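You operate a simulated robot arm through the tools that you are given. There is no shell and no other tool. Be economical: measure what you need, move in short steps, check, and stop when the job is done.

Carry out the task below with a simulated robot arm. There is one attempt and no reset: what you move stays moved.

TASK
Put the cinnamon shaker and the red shaker on the baking tray.
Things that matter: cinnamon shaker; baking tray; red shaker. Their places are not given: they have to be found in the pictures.

It is judged by the outcome, as a careful person would: the job done as asked, and still so three seconds after it is handed in. It fails if anything else is knocked over, pushed out of place, dropped, spilled or broken.

THE ROBOT
A 6-joint arm with a two-finger parallel gripper, fixed in place. Base frame: the origin is at the foot of the arm, x ahead of it, y to its left, z up; the work surface is at about z = 0. Lengths are in mm, angles in degrees, forces in N, time in s.
With the tool pointing down near the work surface it reaches from about 180 to 460 mm from the base axis. Its first joint turns from -70.0 to 70.0 degrees. Payload 1.9 kg.
Tool frame: the origin (TCP) lies between the finger pads and is the grasp point; the fingertips stand 23 mm ahead of it; z points along the fingers, y is the line along which they close. The gripper opens to 94 mm. The fingers are 38 mm wide and 10 mm thick; the gripper's body (54 by 96 mm) begins 39 mm behind the TCP.
Orientation is told as [roll, pitch, yaw] about the base's x, y, z axes, in that order, counted from this pose: with the fingers straight down and closing along the base's y, the tool's x points along the base's -x, its y along +y and its z along -z.

THE INTERFACE
- The arm moves only by the tool arm_command. Its argument "commands" is a list of rows, each a list of 3 entries, a list of its own where there are three numbers: the shift along the tool's x, y, z in mm, then the turn, a rotation vector about the tool's x, y, z in degrees, then the gripper command, from -1 (shut) to 1 (fully open), values between in proportion. In form: [[[dx, dy, dz], [rx, ry, rz], fingers], ...]. A call has 1 to 8 rows; each row is the pose to reach, as a shift and turn from the pose commanded when the call began, along the tool's axes at that moment. A row lasts 0.2 s, in which the tool goes at most 50 mm and 8.6 degrees; a call with a longer step from one row to the next is refused whole, and so is a gripper value outside its range. A pose out of reach is approached as far as the arm can. The call stops where the force on the tool passes 40 N (or 10 N more than at its start, if that is more) or the arm is blocked; 0.2 s more then pass. The fingers move at their own pace (about 108 mm/s each) and stop on an object; they squeeze with about 44 N. The grip force told is the motor's: it shows also when the fingers shut on nothing. Time passes only in rows, and 0.2 s behind the last, so rows that repeat a pose let the fingers close. It gives the time, the measured TCP pose, the force on the tool (base axes), the opening and the grip force at its end, in the units of the frame above (readings bear some noise), and new pictures: "views" is both (left out), scene, wrist or none.
- Cameras (640 x 400 px; columns grow to the right, rows downward): "scene" is fixed at [63.4, 325.7, 406.9]; the picture's right is [-0.65, -0.76, 0.00], its down [-0.54, 0.46, -0.71] and it looks along [0.54, -0.46, -0.71] (base axes); focal length 264 px, centre (320, 200). "wrist" rides on the gripper at [-39, 0, -44] in the tool frame; the picture's right is [0.00, -1.00, 0.00], its down [0.97, 0.00, -0.24] and it looks along [0.24, 0.00, 0.97] (tool axes); focal length 218 px, centre (320, 200).
- pixel_to_xyz(camera, pixels): for up to 12 pixels [column, row] of the newest picture of that camera ("zoom" is the newest enlarged one), the place [x, y, z] in the base frame of the surface seen there, good to about 2 mm. No time passes.
- zoom(camera, box): a new picture of the part [left, top, right, bottom] of that camera's present view, enlarged. No time passes.
- hand_in(): hands the job in; it is judged then, once.

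Work in short steps. Measure before you move; look again where a grasp or a placing could have gone wrong, and mend it. You have 60 turns and 120 pictures in all, the two below and enlarged ones among them. Open the gripper and draw the arm clear of the work before you hand the job in, unless the task says otherwise; then end with one line.

The tools are called by a JSON object that holds its "name" and its "arguments". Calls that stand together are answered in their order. arm_command: Moves the arm, as the interface text tells. Its arguments: {"type":"object","properties":{"commands":{"type":"array","items":{"type":"array"}},"views":{"type":"string","enum":["both","scene","wrist","none"]}},"required":["commands"]} The other tools are called the same way: pixel_to_xyz (camera, pixels) gives the place of the surface under pixels of a picture; zoom (camera, box) takes an enlarged picture of a part of a camera's view; hand_in () hands the job in.

At the start:

```text
clock: 0.0
ee_pos: [254.6, 160.0, 225.4]
ee_rot: [0.2, -0.1, 0.0]
wrist_force: [0.7, -0.1, -0.5]
width: 93.9
finger_force: 0.1
```

scene: 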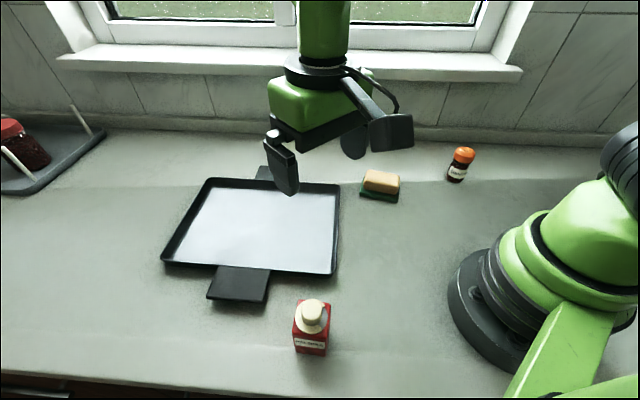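
wrist: 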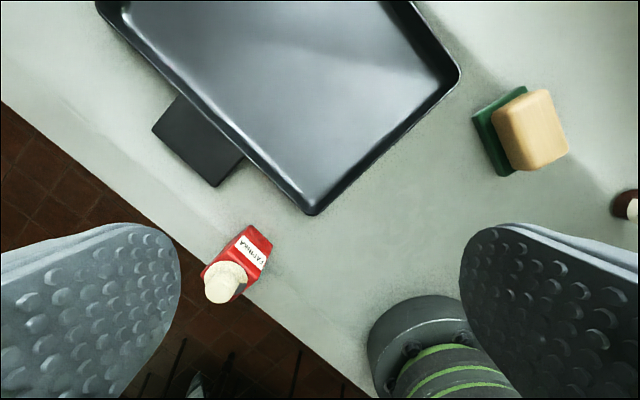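

I see a red shaker near (311,328), a small orange-capped jar near (460,165), and a jar at the left edge near (20,150). I zoom in to read the labels and measure them.

{"name": "zoom", "arguments": {"camera": "scene", "box": [420, 130, 500, 200]}}

{"name": "zoom", "arguments": {"camera": "scene", "box": [260, 280, 360, 370]}}

{"name": "pixel_to_xyz", "arguments": {"camera": "scene", "pixels": [[464, 150], [459, 165], [456, 180], [311, 308], [311, 320], [311, 350], [297, 330], [327, 330], [250, 225], [210, 180], [338, 186], [165, 262]]}}

{"name": "pixel_to_xyz", "arguments": {"camera": "scene", "pixels": [[333, 275], [310, 265], [320, 200], [185, 255], [382, 180], [240, 285], [297, 348], [326, 353], [322, 250], [200, 250], [270, 180], [360, 230]]}}

```text
5.71 times, centred on (460, 165) of scene
```

zoom: 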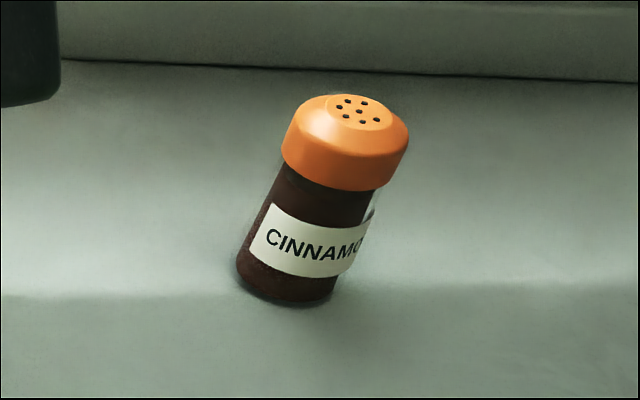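

```text
4.44 times, centred on (310, 325) of scene
```

zoom: 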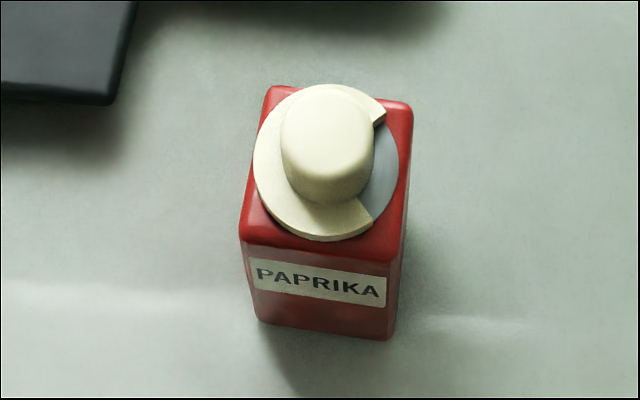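

```text
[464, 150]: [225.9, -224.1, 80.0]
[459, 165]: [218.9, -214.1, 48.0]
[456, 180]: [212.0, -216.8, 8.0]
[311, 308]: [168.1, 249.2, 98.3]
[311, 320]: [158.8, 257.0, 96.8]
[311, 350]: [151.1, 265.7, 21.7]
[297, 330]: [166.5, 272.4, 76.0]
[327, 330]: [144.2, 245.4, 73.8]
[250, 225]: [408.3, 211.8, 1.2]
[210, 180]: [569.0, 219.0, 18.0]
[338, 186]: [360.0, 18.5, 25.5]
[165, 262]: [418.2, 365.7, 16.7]
```

```text
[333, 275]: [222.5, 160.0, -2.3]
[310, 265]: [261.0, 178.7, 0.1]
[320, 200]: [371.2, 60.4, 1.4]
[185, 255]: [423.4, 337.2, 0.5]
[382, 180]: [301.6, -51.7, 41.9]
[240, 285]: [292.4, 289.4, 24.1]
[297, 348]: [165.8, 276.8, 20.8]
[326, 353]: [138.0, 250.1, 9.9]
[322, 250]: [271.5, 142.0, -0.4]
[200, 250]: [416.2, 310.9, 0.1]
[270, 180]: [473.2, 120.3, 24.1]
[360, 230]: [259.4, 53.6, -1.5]
```

The cinnamon shaker is the orange-capped jar, and the red shaker is the paprika box. I measure the box's top corners in the latest zoom.

{"name": "pixel_to_xyz", "arguments": {"camera": "zoom", "pixels": [[248, 232], [275, 95], [405, 110], [390, 245], [265, 315], [385, 332], [325, 120], [325, 170], [290, 140], [368, 140], [258, 180], [330, 232]]}}

{"name": "pixel_to_xyz", "arguments": {"camera": "scene", "pixels": [[461, 147], [470, 156], [456, 155], [450, 178], [462, 181], [453, 171], [464, 174], [391, 140], [470, 130]]}}

```text
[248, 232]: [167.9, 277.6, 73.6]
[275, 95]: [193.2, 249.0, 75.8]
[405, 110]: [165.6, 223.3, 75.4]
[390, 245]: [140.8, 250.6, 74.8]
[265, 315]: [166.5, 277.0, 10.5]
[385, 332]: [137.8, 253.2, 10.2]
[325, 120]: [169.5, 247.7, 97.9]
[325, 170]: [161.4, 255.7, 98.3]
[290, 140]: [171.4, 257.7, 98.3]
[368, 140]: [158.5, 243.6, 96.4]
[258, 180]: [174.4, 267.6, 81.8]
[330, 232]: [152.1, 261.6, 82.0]
```

```text
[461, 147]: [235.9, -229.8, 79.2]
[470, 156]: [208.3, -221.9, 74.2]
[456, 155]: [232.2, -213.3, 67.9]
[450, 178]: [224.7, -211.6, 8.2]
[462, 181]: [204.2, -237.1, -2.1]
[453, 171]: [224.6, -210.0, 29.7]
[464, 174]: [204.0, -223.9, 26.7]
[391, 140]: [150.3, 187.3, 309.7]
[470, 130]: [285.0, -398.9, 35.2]
```

Red box: centre about (167,250), 38 mm square, turned 45°, body top at 75 and knob at 98. I move above it and turn to yaw +45.

{"name": "arm_command", "arguments": {"commands": [[[15, 15, 0], [0, 0, -7.5], 1], [[30, 30, 0], [0, 0, -15], 1], [[44, 45, 0], [0, 0, -22.5], 1], [[59, 60, 0], [0, 0, -30], 1], [[73, 75, 0], [0, 0, -37.5], 1], [[87.6, 90, 0], [0, 0, -45], 1], [[87.6, 90, 0], [0, 0, -45], 1]]}}

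```text
clock: 1.6
ee_pos: [168.3, 249.7, 225.6]
ee_rot: [-0.1, -0.1, 45.1]
wrist_force: [0.4, 0.8, -0.3]
width: 94.2
finger_force: 0.1
```

scene: 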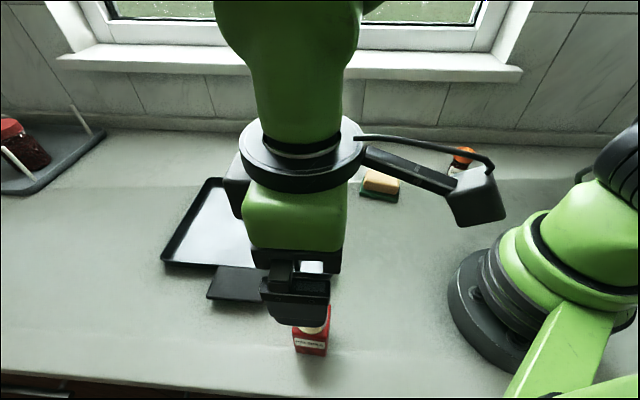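
wrist: 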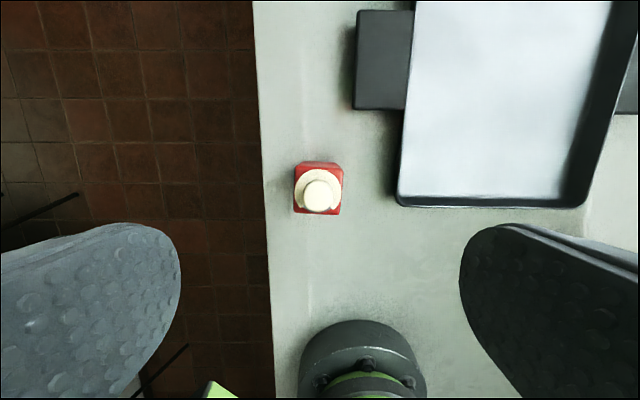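

The box is square and centred under the gripper (knob at (320,188)). I descend to TCP z ≈ 64, just clear of the knob.

{"name": "arm_command", "arguments": {"commands": [[[0, 0, 40], [0, 0, 0], 1], [[0, 0, 80], [0, 0, 0], 1], [[0, 0, 115], [0, 0, 0], 1], [[0, 0, 140], [0, 0, 0], 1], [[0, 0, 160], [0, 0, 0], 1], [[0, 0, 160], [0, 0, 0], 1]]}}

```text
clock: 3.0
ee_pos: [169.5, 250.9, 65.8]
ee_rot: [0.0, 0.0, 45.1]
wrist_force: [0.3, -0.3, 0.4]
width: 94.1
finger_force: 0.0
```

scene: 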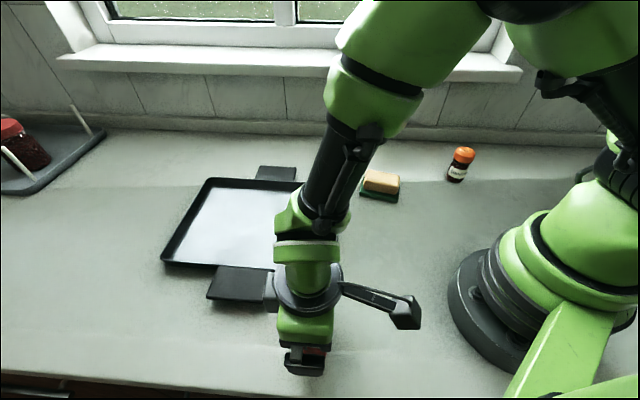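
wrist: 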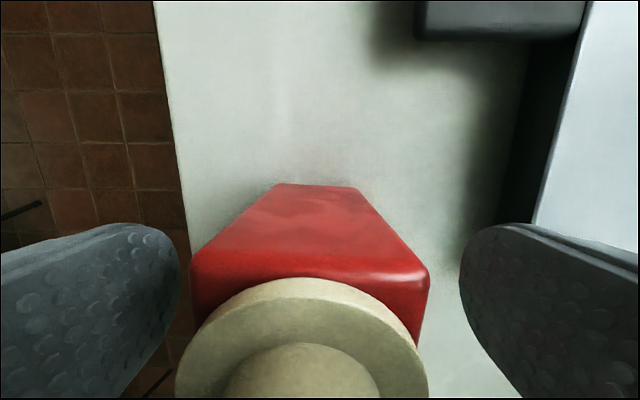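

No contact, and the box sits between the fingers. I close them.

{"name": "arm_command", "arguments": {"commands": [[[0, 1, 0], [0, 0, 0], 0.2], [[0, 1, 0], [0, 0, 0], -0.1], [[0, 1, 0], [0, 0, 0], -1], [[0, 1, 0], [0, 0, 0], -1]], "views": "wrist"}}

```text
clock: 4.0
ee_pos: [168.1, 251.8, 66.3]
ee_rot: [0.1, -0.2, 45.0]
wrist_force: [-0.2, 0.8, 3.0]
width: 43.9
finger_force: 44.0
```

wrist: 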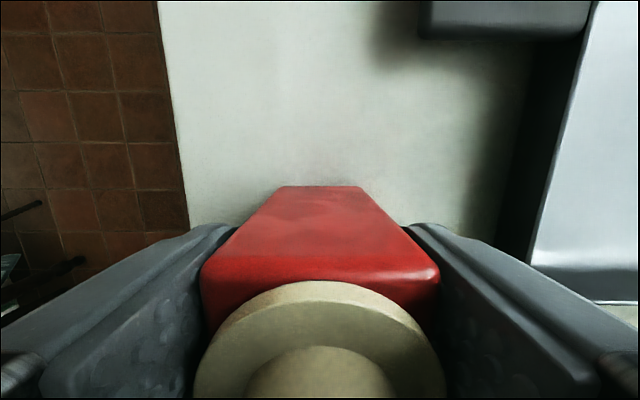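

The grip is firm at 43.9 mm. I lift 80 mm and carry it over the tray to about (340,203).

{"name": "arm_command", "arguments": {"commands": [[[0, 1, -25], [0, 0, 0], -1], [[0, 1, -60], [0, 0, 0], -1], [[0, 1, -80], [0, 0, 0], -1], [[-18, -30, -80], [0, 0, 0], -1], [[-38, -68, -80], [0, 0, 0], -1], [[-60, -106, -80], [0, 0, 0], -1], [[-78, -140, -80], [0, 0, 0], -1], [[-87, -156, -80], [0, 0, 0], -1]]}}

```text
clock: 5.8
ee_pos: [339.4, 200.9, 143.6]
ee_rot: [0.0, -0.1, 45.1]
wrist_force: [0.0, -0.5, -1.8]
width: 43.8
finger_force: 44.2
```

scene: 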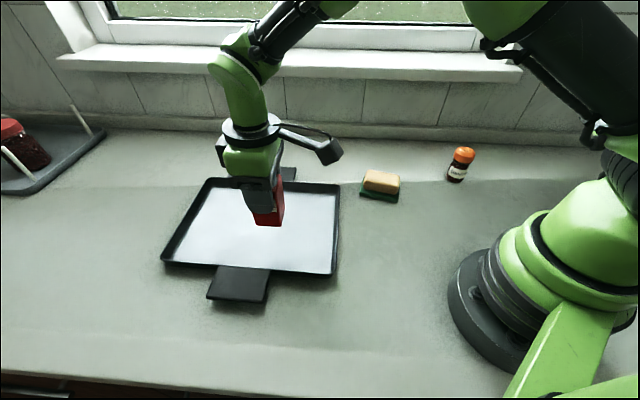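
wrist: 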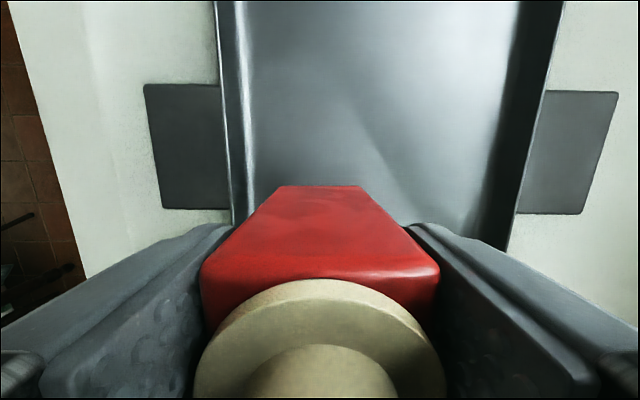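

Still held and above the tray interior. I shift slightly toward the centre and lower to about floor height.

{"name": "arm_command", "arguments": {"commands": [[[0, -8, 25], [0, 0, 0], -1], [[0, -8, 50], [0, 0, 0], -1], [[0, -8, 66], [0, 0, 0], -1], [[0, -8, 72], [0, 0, 0], -1], [[0, -8, 75], [0, 0, 0], -1], [[0, -8, 75], [0, 0, 0], -1]]}}

```text
clock: 7.2
ee_pos: [342.8, 196.0, 70.8]
ee_rot: [0.0, -0.1, 44.9]
wrist_force: [-0.5, -1.1, -1.0]
width: 43.8
finger_force: 44.2
```

scene: 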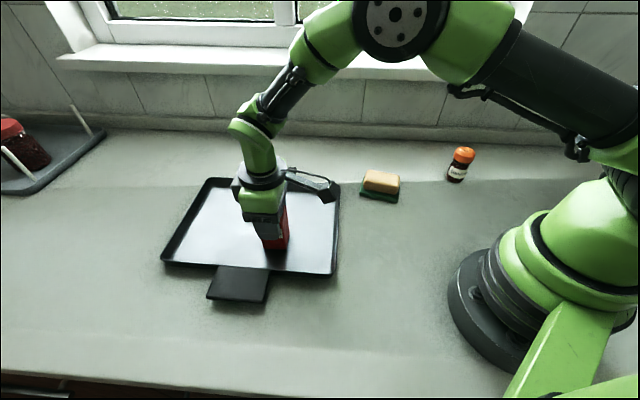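
wrist: 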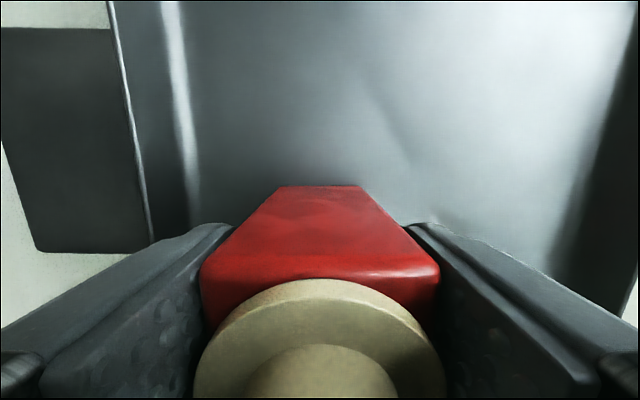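

At z 70.8 there is no contact yet, so I lower in 1–2 mm steps and watch the force.

{"name": "arm_command", "arguments": {"commands": [[[0, 0, 1], [0, 0, 0], -1], [[0, 0, 2], [0, 0, 0], -1], [[0, 0, 2.5], [0, 0, 0], -1], [[0, 0, 2.5], [0, 0, 0], -1]], "views": "none"}}

```text
clock: 8.2
ee_pos: [344.7, 197.4, 69.1]
ee_rot: [0.1, -0.1, 45.0]
wrist_force: [-11.3, -6.8, 34.1]
width: 43.8
finger_force: 44.3
```

Contact: 34 N upward at z 69. I ease up slightly and open the fingers a little.

{"name": "arm_command", "arguments": {"commands": [[[0, 0, -1], [0, 0, 0], -1], [[0, 0, -1.5], [0, 0, 0], -1], [[0, 0, -1.5], [0, 0, 0], 0.1], [[0, 0, -1.5], [0, 0, 0], 0.6], [[0, 0, -1.5], [0, 0, 0], 0.6]]}}

```text
clock: 9.4
ee_pos: [343.5, 196.4, 69.9]
ee_rot: [0.0, -0.1, 45.1]
wrist_force: [-0.3, 0.2, -0.4]
width: 75.0
finger_force: 0.1
```

scene: 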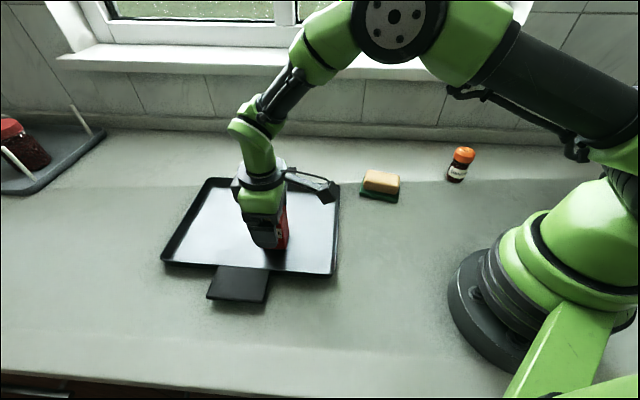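
wrist: 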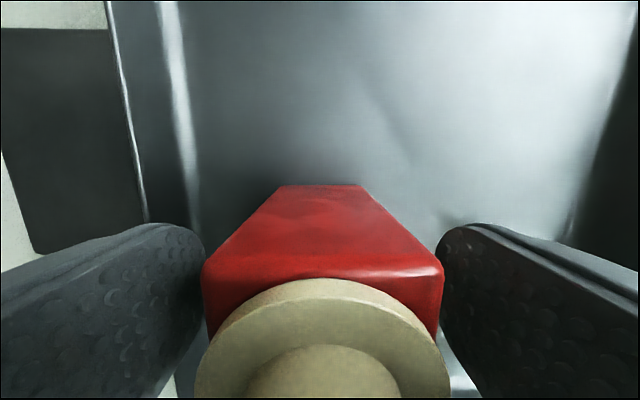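

The fingers are clear of the standing box. I lift straight up.

{"name": "arm_command", "arguments": {"commands": [[[0, 0, -25], [0, 0, 0], 0.6], [[0, 0, -65], [0, 0, 0], 0.6], [[0, 0, -110], [0, 0, 0], 0.6], [[0, 0, -150], [0, 0, 0], 0.6]]}}

```text
clock: 10.4
ee_pos: [342.7, 197.3, 218.4]
ee_rot: [0.0, -0.2, 45.0]
wrist_force: [-0.2, 0.1, 0.4]
width: 75.1
finger_force: 0.1
```

scene: 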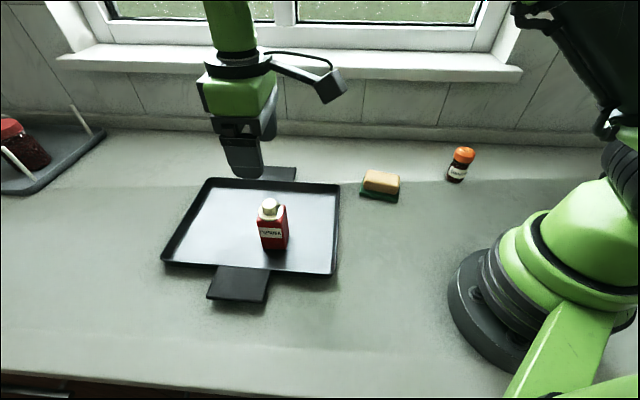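
wrist: 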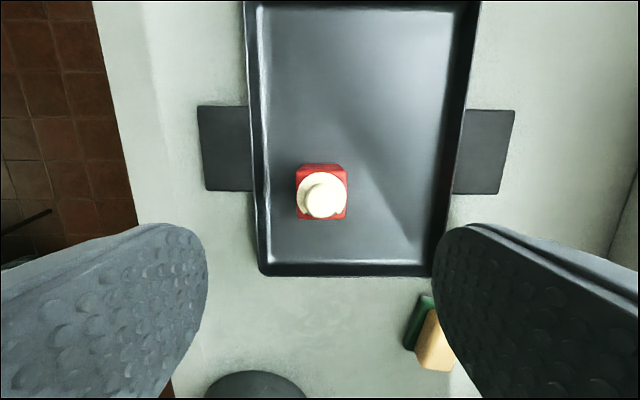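

The red shaker stands in the tray at (272,225). Next I move toward the cinnamon shaker, first halfway, turning as I go, and I check how far the sill is.

{"name": "arm_command", "arguments": {"commands": [[[24, -13, 0], [0, 0, 5.6], 0.8], [[48, -27, 0], [0, 0, 11.2], 1], [[72, -40, 0], [0, 0, 16.9], 1], [[96, -53, 0], [0, 0, 22.5], 1], [[120, -66, 0], [0, 0, 28.1], 1], [[143, -80, 0], [0, 0, 33.8], 1], [[167, -93, 0], [0, 0, 39.4], 1], [[191, -106, 0], [0, 0, 45], 1]], "views": "scene"}}

{"name": "pixel_to_xyz", "arguments": {"camera": "scene", "pixels": [[450, 75], [520, 75], [500, 65], [450, 130], [466, 149], [466, 151]]}}

```text
clock: 12.2
ee_pos: [282.7, -14.7, 219.9]
ee_rot: [0.1, -0.1, -0.1]
wrist_force: [0.1, -0.1, 0.3]
width: 94.1
finger_force: 0.0
```

scene: 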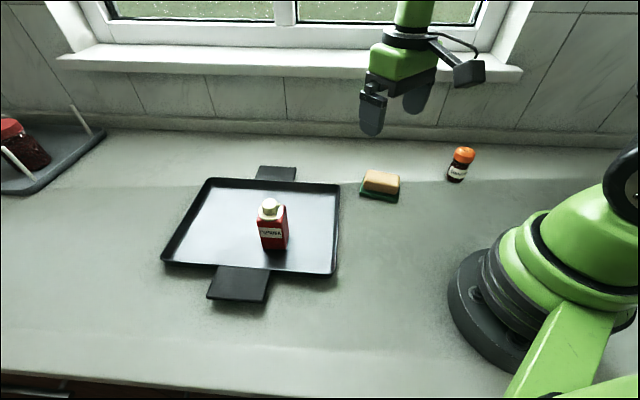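

```text
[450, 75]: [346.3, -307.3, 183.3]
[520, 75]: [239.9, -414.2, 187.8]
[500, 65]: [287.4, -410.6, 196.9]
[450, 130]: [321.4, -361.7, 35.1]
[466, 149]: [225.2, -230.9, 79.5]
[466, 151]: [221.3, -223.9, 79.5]
```

The sill edge is about 145 mm beyond the jar, so there is room. I go on to hover over the jar at yaw −45.

{"name": "arm_command", "arguments": {"commands": [[[9, -30, 0], [0, 0, 6.4], 1], [[17, -60, 0], [0, 0, 12.8], 1], [[26, -90, 0], [0, 0, 19.3], 1], [[35, -121, 0], [0, 0, 25.7], 1], [[43, -151, 0], [0, 0, 32.1], 1], [[52, -181, 0], [0, 0, 38.6], 1], [[60.7, -211, 0], [0, 0, 45], 1], [[60.7, -211, 0], [0, 0, 45], 1]]}}

```text
clock: 14.0
ee_pos: [222.8, -225.3, 217.8]
ee_rot: [0.0, 0.0, -45.1]
wrist_force: [-0.2, -0.3, 0.5]
width: 94.1
finger_force: 0.0
```

scene: 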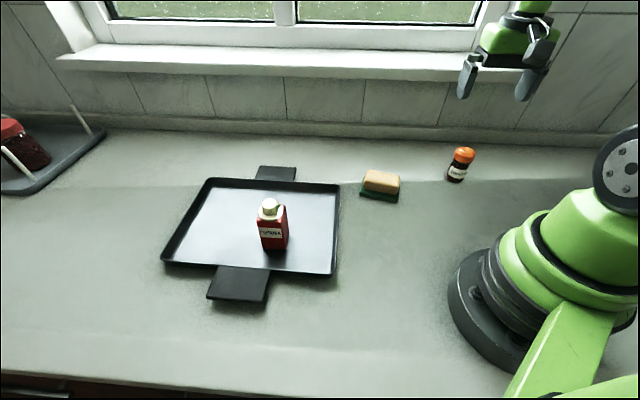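
wrist: 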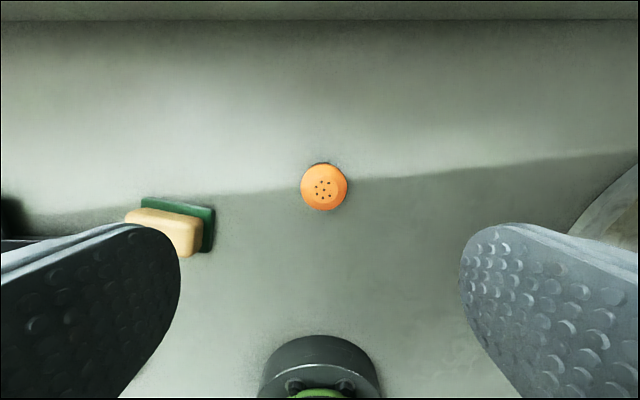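

The cap is at (324,187) in the wrist view, nearly centred. I measure it.

{"name": "pixel_to_xyz", "arguments": {"camera": "wrist", "pixels": [[324, 189], [303, 187], [346, 187], [324, 168], [324, 206], [205, 230]]}}

```text
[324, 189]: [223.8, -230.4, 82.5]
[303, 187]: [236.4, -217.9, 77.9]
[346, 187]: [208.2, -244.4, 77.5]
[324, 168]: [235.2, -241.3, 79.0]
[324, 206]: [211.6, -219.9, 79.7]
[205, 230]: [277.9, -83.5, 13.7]
```

Cap centre is (223,−231), top at 80. I correct by (−4,−4) in tool axes and descend to z ≈ 52.

{"name": "arm_command", "arguments": {"commands": [[[-4.2, -3.9, 40], [0, 0, 0], 1], [[-4.2, -3.9, 80], [0, 0, 0], 1], [[-4.2, -3.9, 115], [0, 0, 0], 1], [[-4.2, -3.9, 145], [0, 0, 0], 1], [[-4.2, -3.9, 166], [0, 0, 0], 1], [[-4.2, -3.9, 166], [0, 0, 0], 1]]}}

```text
clock: 15.4
ee_pos: [223.2, -231.2, 55.2]
ee_rot: [0.0, 0.0, -45.1]
wrist_force: [0.4, 0.5, 0.7]
width: 94.0
finger_force: 0.2
```

scene: 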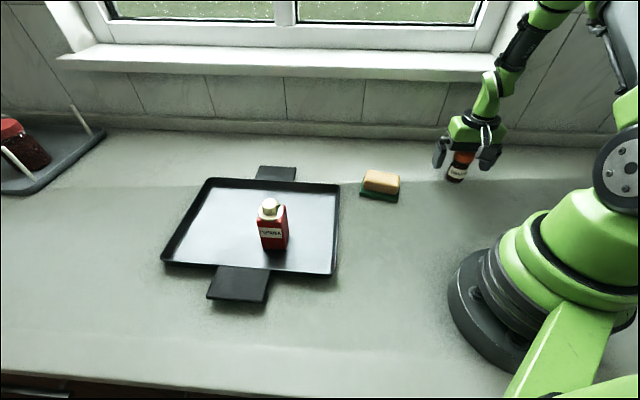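
wrist: 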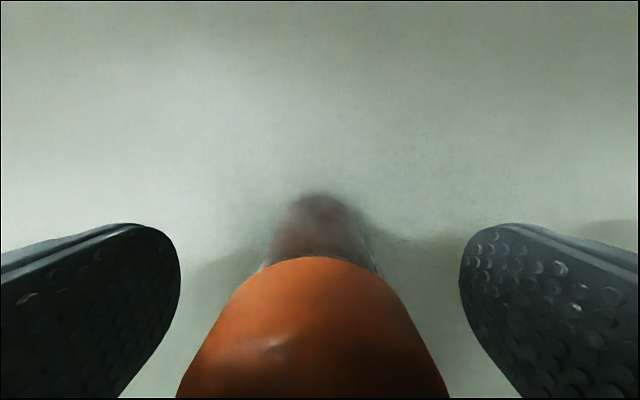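

The jar is centred. Since the wide cap spans about z 60–80, I raise 7 mm so the pads meet the cap squarely, then close.

{"name": "arm_command", "arguments": {"commands": [[[0, 0, -7], [0, 0, 0], 1], [[0, 0, -7], [0, 0, 0], 0.2], [[0, 0, -7], [0, 0, 0], -0.1], [[0, 0, -7], [0, 0, 0], -1], [[0, 0, -7], [0, 0, 0], -1]]}}

```text
clock: 16.6
ee_pos: [223.8, -230.6, 61.0]
ee_rot: [0.1, 0.1, -45.0]
wrist_force: [-0.6, 1.0, 0.8]
width: 39.7
finger_force: 44.3
```

scene: 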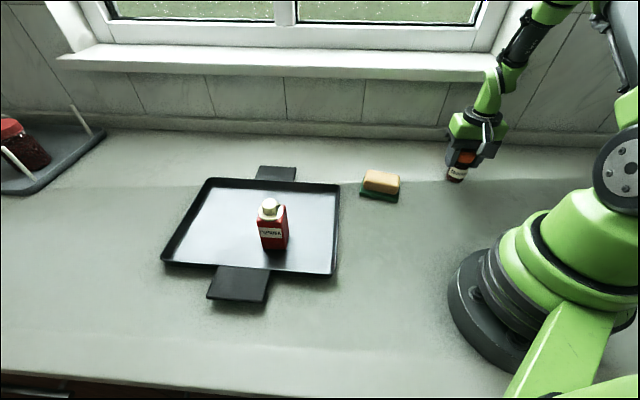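
wrist: 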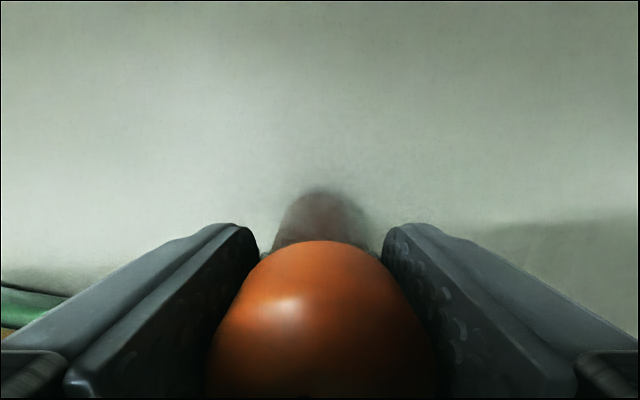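

The cap is gripped at 39.7 mm. I lift 100 mm and check.

{"name": "arm_command", "arguments": {"commands": [[[0, 0, -5], [0, 0, 0], -1], [[0, 0, -20], [0, 0, 0], -1], [[0, 0, -45], [0, 0, 0], -1], [[0, 0, -75], [0, 0, 0], -1], [[0, 0, -100], [0, 0, 0], -1], [[0, 0, -100], [0, 0, 0], -1]]}}

```text
clock: 18.0
ee_pos: [223.0, -231.1, 161.9]
ee_rot: [0.1, 0.0, -44.9]
wrist_force: [0.0, 0.2, -1.9]
width: 39.3
finger_force: 44.0
```

scene: 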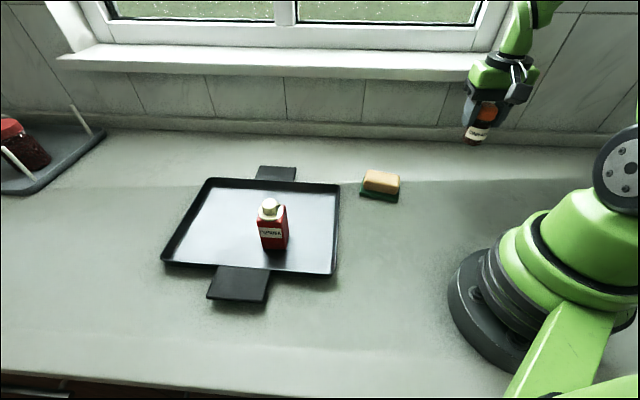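
wrist: 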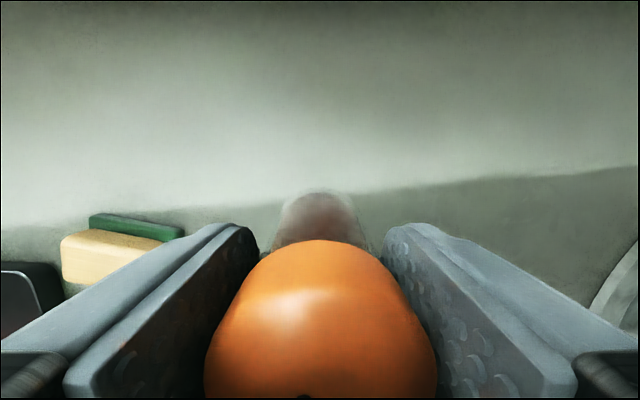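

The jar is held upright. I carry it at z ≈ 162 toward the tray's near-right part at about (370,108), turning to yaw 0 on the first half.

{"name": "arm_command", "arguments": {"commands": [[[8.5, 21.5, 0], [0, 0, -5.6], -1], [[17, 43, 0], [0, 0, -11.2], -1], [[25.5, 64.4, 0], [0, 0, -16.9], -1], [[34, 86, 0], [0, 0, -22.5], -1], [[42.4, 107.4, 0], [0, 0, -28.1], -1], [[51, 129, 0], [0, 0, -33.8], -1], [[59.4, 150.3, 0], [0, 0, -39.4], -1], [[67.9, 171.8, 0], [0, 0, -45], -1]], "views": "none"}}

```text
clock: 19.8
ee_pos: [295.8, -61.4, 161.5]
ee_rot: [0.0, -0.1, 0.2]
wrist_force: [0.2, 0.8, -1.3]
width: 39.7
finger_force: 43.8
```

At (296,−61), yaw 0 and still gripped. I go the remaining (74,169) to above the tray.

{"name": "arm_command", "arguments": {"commands": [[[-10, 24, 0], [0, 0, 0], -1], [[-21, 49, 0], [0, 0, 0], -1], [[-32, 73, 0], [0, 0, 0], -1], [[-43, 98, 0], [0, 0, 0], -1], [[-54, 122, 0], [0, 0, 0], -1], [[-65, 147, 0], [0, 0, 0], -1], [[-74, 169, 0], [0, 0, 0], -1], [[-74, 169, 0], [0, 0, 0], -1]]}}

```text
clock: 21.6
ee_pos: [371.3, 108.3, 159.7]
ee_rot: [0.1, -0.1, 0.1]
wrist_force: [-0.2, -0.1, 0.1]
width: 39.4
finger_force: 44.2
```

scene: 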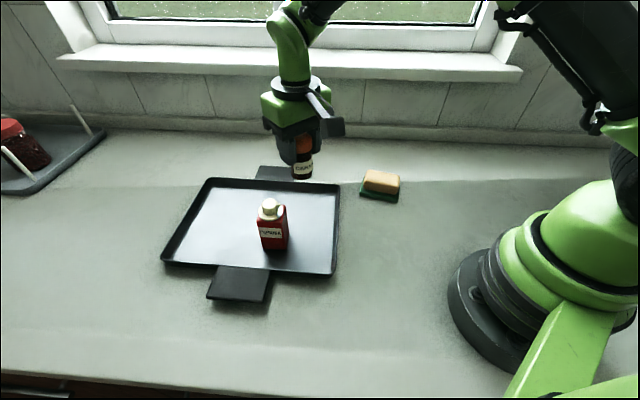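
wrist: 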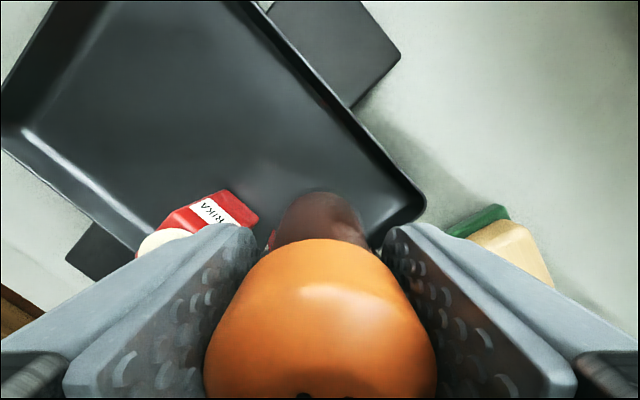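

The spot below projects to about (303,210), well inside the tray. I lower to about z 68.

{"name": "arm_command", "arguments": {"commands": [[[0, 0, 25], [0, 0, 0], -1], [[0, 0, 50], [0, 0, 0], -1], [[0, 0, 70], [0, 0, 0], -1], [[0, 0, 84], [0, 0, 0], -1], [[0, 0, 90], [0, 0, 0], -1], [[0, 0, 90], [0, 0, 0], -1]]}}

```text
clock: 23.0
ee_pos: [370.6, 107.3, 72.5]
ee_rot: [0.1, -0.1, 0.1]
wrist_force: [-0.3, 0.0, -1.2]
width: 39.4
finger_force: 44.0
```

scene: 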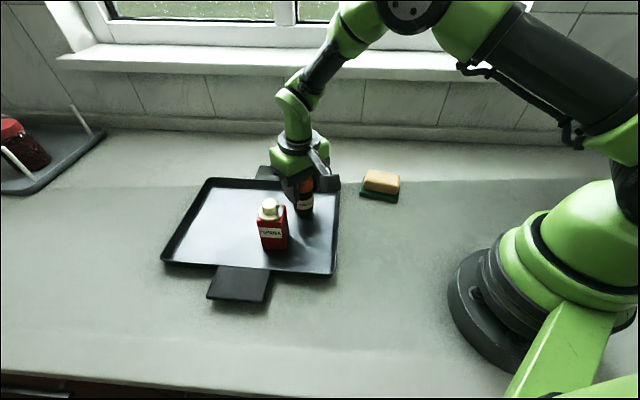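
wrist: 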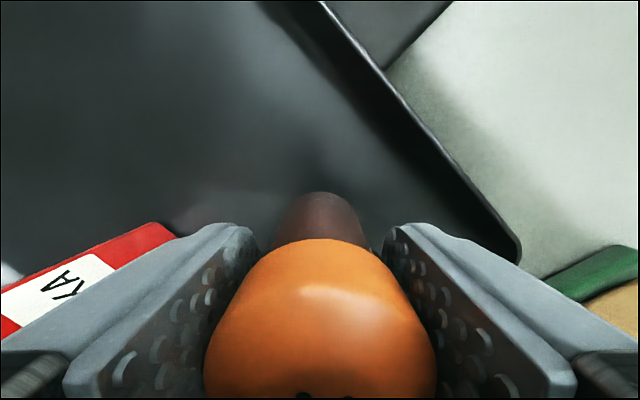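

No contact yet at z 72.5; the red shaker is clear of the left finger. I lower in small steps.

{"name": "arm_command", "arguments": {"commands": [[[0, 0, 2], [0, 0, 0], -1], [[0, 0, 4], [0, 0, 0], -1], [[0, 0, 5], [0, 0, 0], -1], [[0, 0, 5], [0, 0, 0], -1]], "views": "none"}}

```text
clock: 24.0
ee_pos: [371.6, 107.3, 64.9]
ee_rot: [0.1, -0.2, 0.1]
wrist_force: [-0.1, -0.2, -1.1]
width: 39.5
finger_force: 43.5
```

{"name": "arm_command", "arguments": {"commands": [[[0, 0, 0.7], [0, 0, 0], -1], [[0, 0, 1.2], [0, 0, 0], -1], [[0, 0, 1.2], [0, 0, 0], -1]], "views": "none"}}

```text
clock: 24.8
ee_pos: [371.6, 108.6, 66.4]
ee_rot: [0.1, -0.1, 0.0]
wrist_force: [-0.7, -0.8, 0.7]
width: 39.7
finger_force: 43.8
```

Readings are noisy and the force is only just turning positive. I go down 1 mm more.

{"name": "arm_command", "arguments": {"commands": [[[0, 0, 0.6], [0, 0, 0], -1], [[0, 0, 1.2], [0, 0, 0], -1], [[0, 0, 1.2], [0, 0, 0], -1]], "views": "none"}}

```text
clock: 25.6
ee_pos: [371.1, 108.5, 63.9]
ee_rot: [0.1, -0.1, 0.0]
wrist_force: [-6.2, 0.9, 22.6]
width: 39.5
finger_force: 44.2
```

Now it is seated (22.6 N upward). I ease up slightly and open a little.

{"name": "arm_command", "arguments": {"commands": [[[0, 0, -0.8], [0, 0, 0], -1], [[0, 0, -0.8], [0, 0, 0], 0], [[0, 0, -0.8], [0, 0, 0], 0.25], [[0, 0, -0.8], [0, 0, 0], 0.25]]}}

```text
clock: 26.6
ee_pos: [370.9, 107.8, 64.1]
ee_rot: [0.1, 0.0, 0.0]
wrist_force: [0.0, 0.7, -0.3]
width: 58.6
finger_force: 0.1
```

scene: 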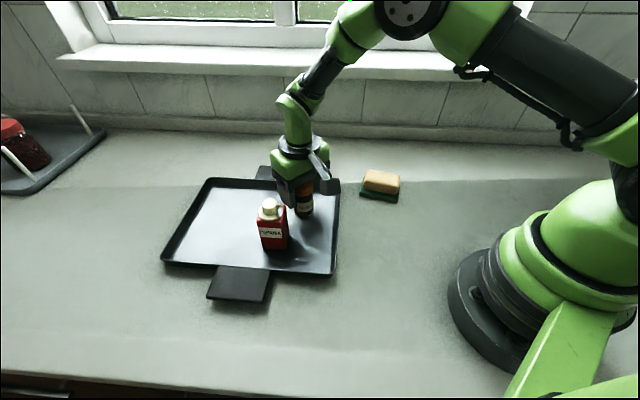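
wrist: 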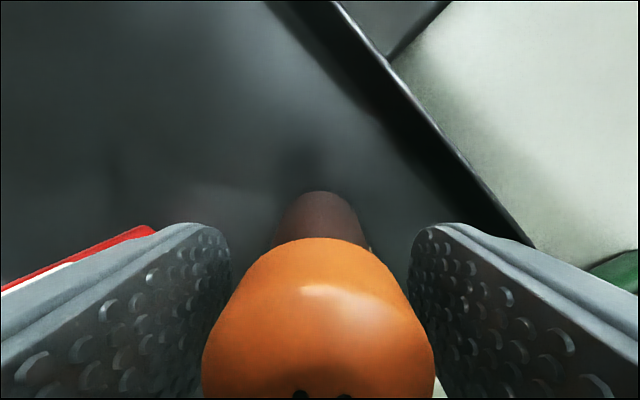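

Both fingers are free of the cap. I lift straight up and check.

{"name": "arm_command", "arguments": {"commands": [[[0, 0, -20], [0, 0, 0], 0.25], [[0, 0, -60], [0, 0, 0], 0.25], [[0, 0, -100], [0, 0, 0], 0.25], [[0, 0, -150], [0, 0, 0], 0.25], [[30, -40, -150], [0, 0, 0], 0.6], [[55, -80, -150], [0, 0, 0], 1], [[55, -80, -150], [0, 0, 0], 1]]}}

{"name": "zoom", "arguments": {"camera": "scene", "box": [150, 130, 410, 310]}}

```text
clock: 28.2
ee_pos: [317.3, 25.6, 213.4]
ee_rot: [0.2, -0.1, 0.1]
wrist_force: [0.4, -0.3, -0.1]
width: 93.7
finger_force: 0.2
```

scene: 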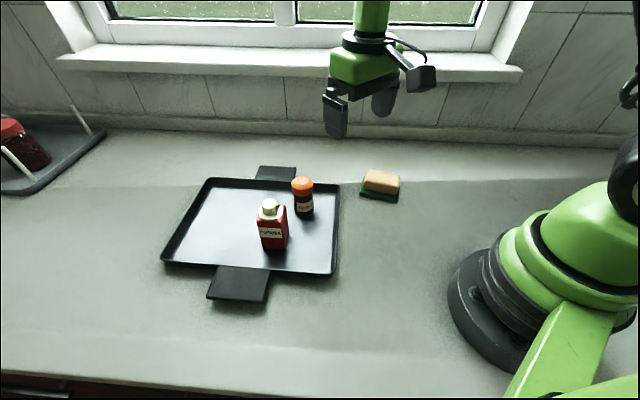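
wrist: 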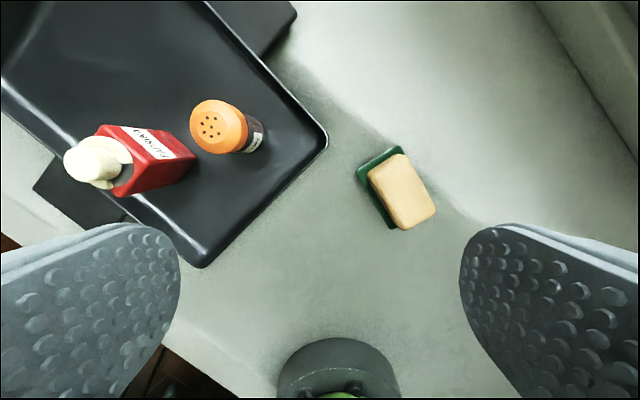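

```text
2.22 times, centred on (280, 220) of scene
```

zoom: 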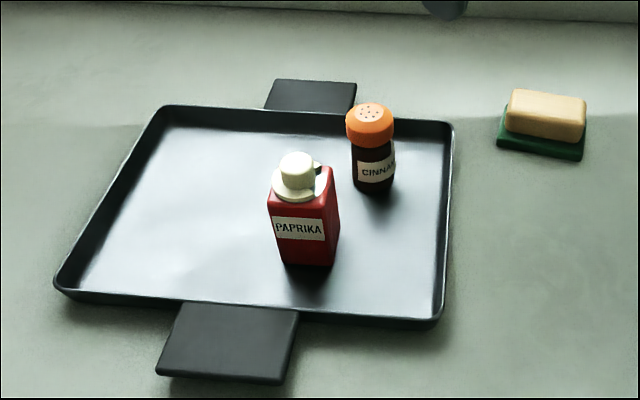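

Both shakers stand upright inside the tray, nothing else has moved, the gripper is open and the arm is clear. I hand in.

{"name": "hand_in", "arguments": {}}

```text
The job is handed in.
```

The cinnamon shaker and the red (paprika) shaker are both standing upright on the baking tray; nothing else was moved, and I've handed the job in.
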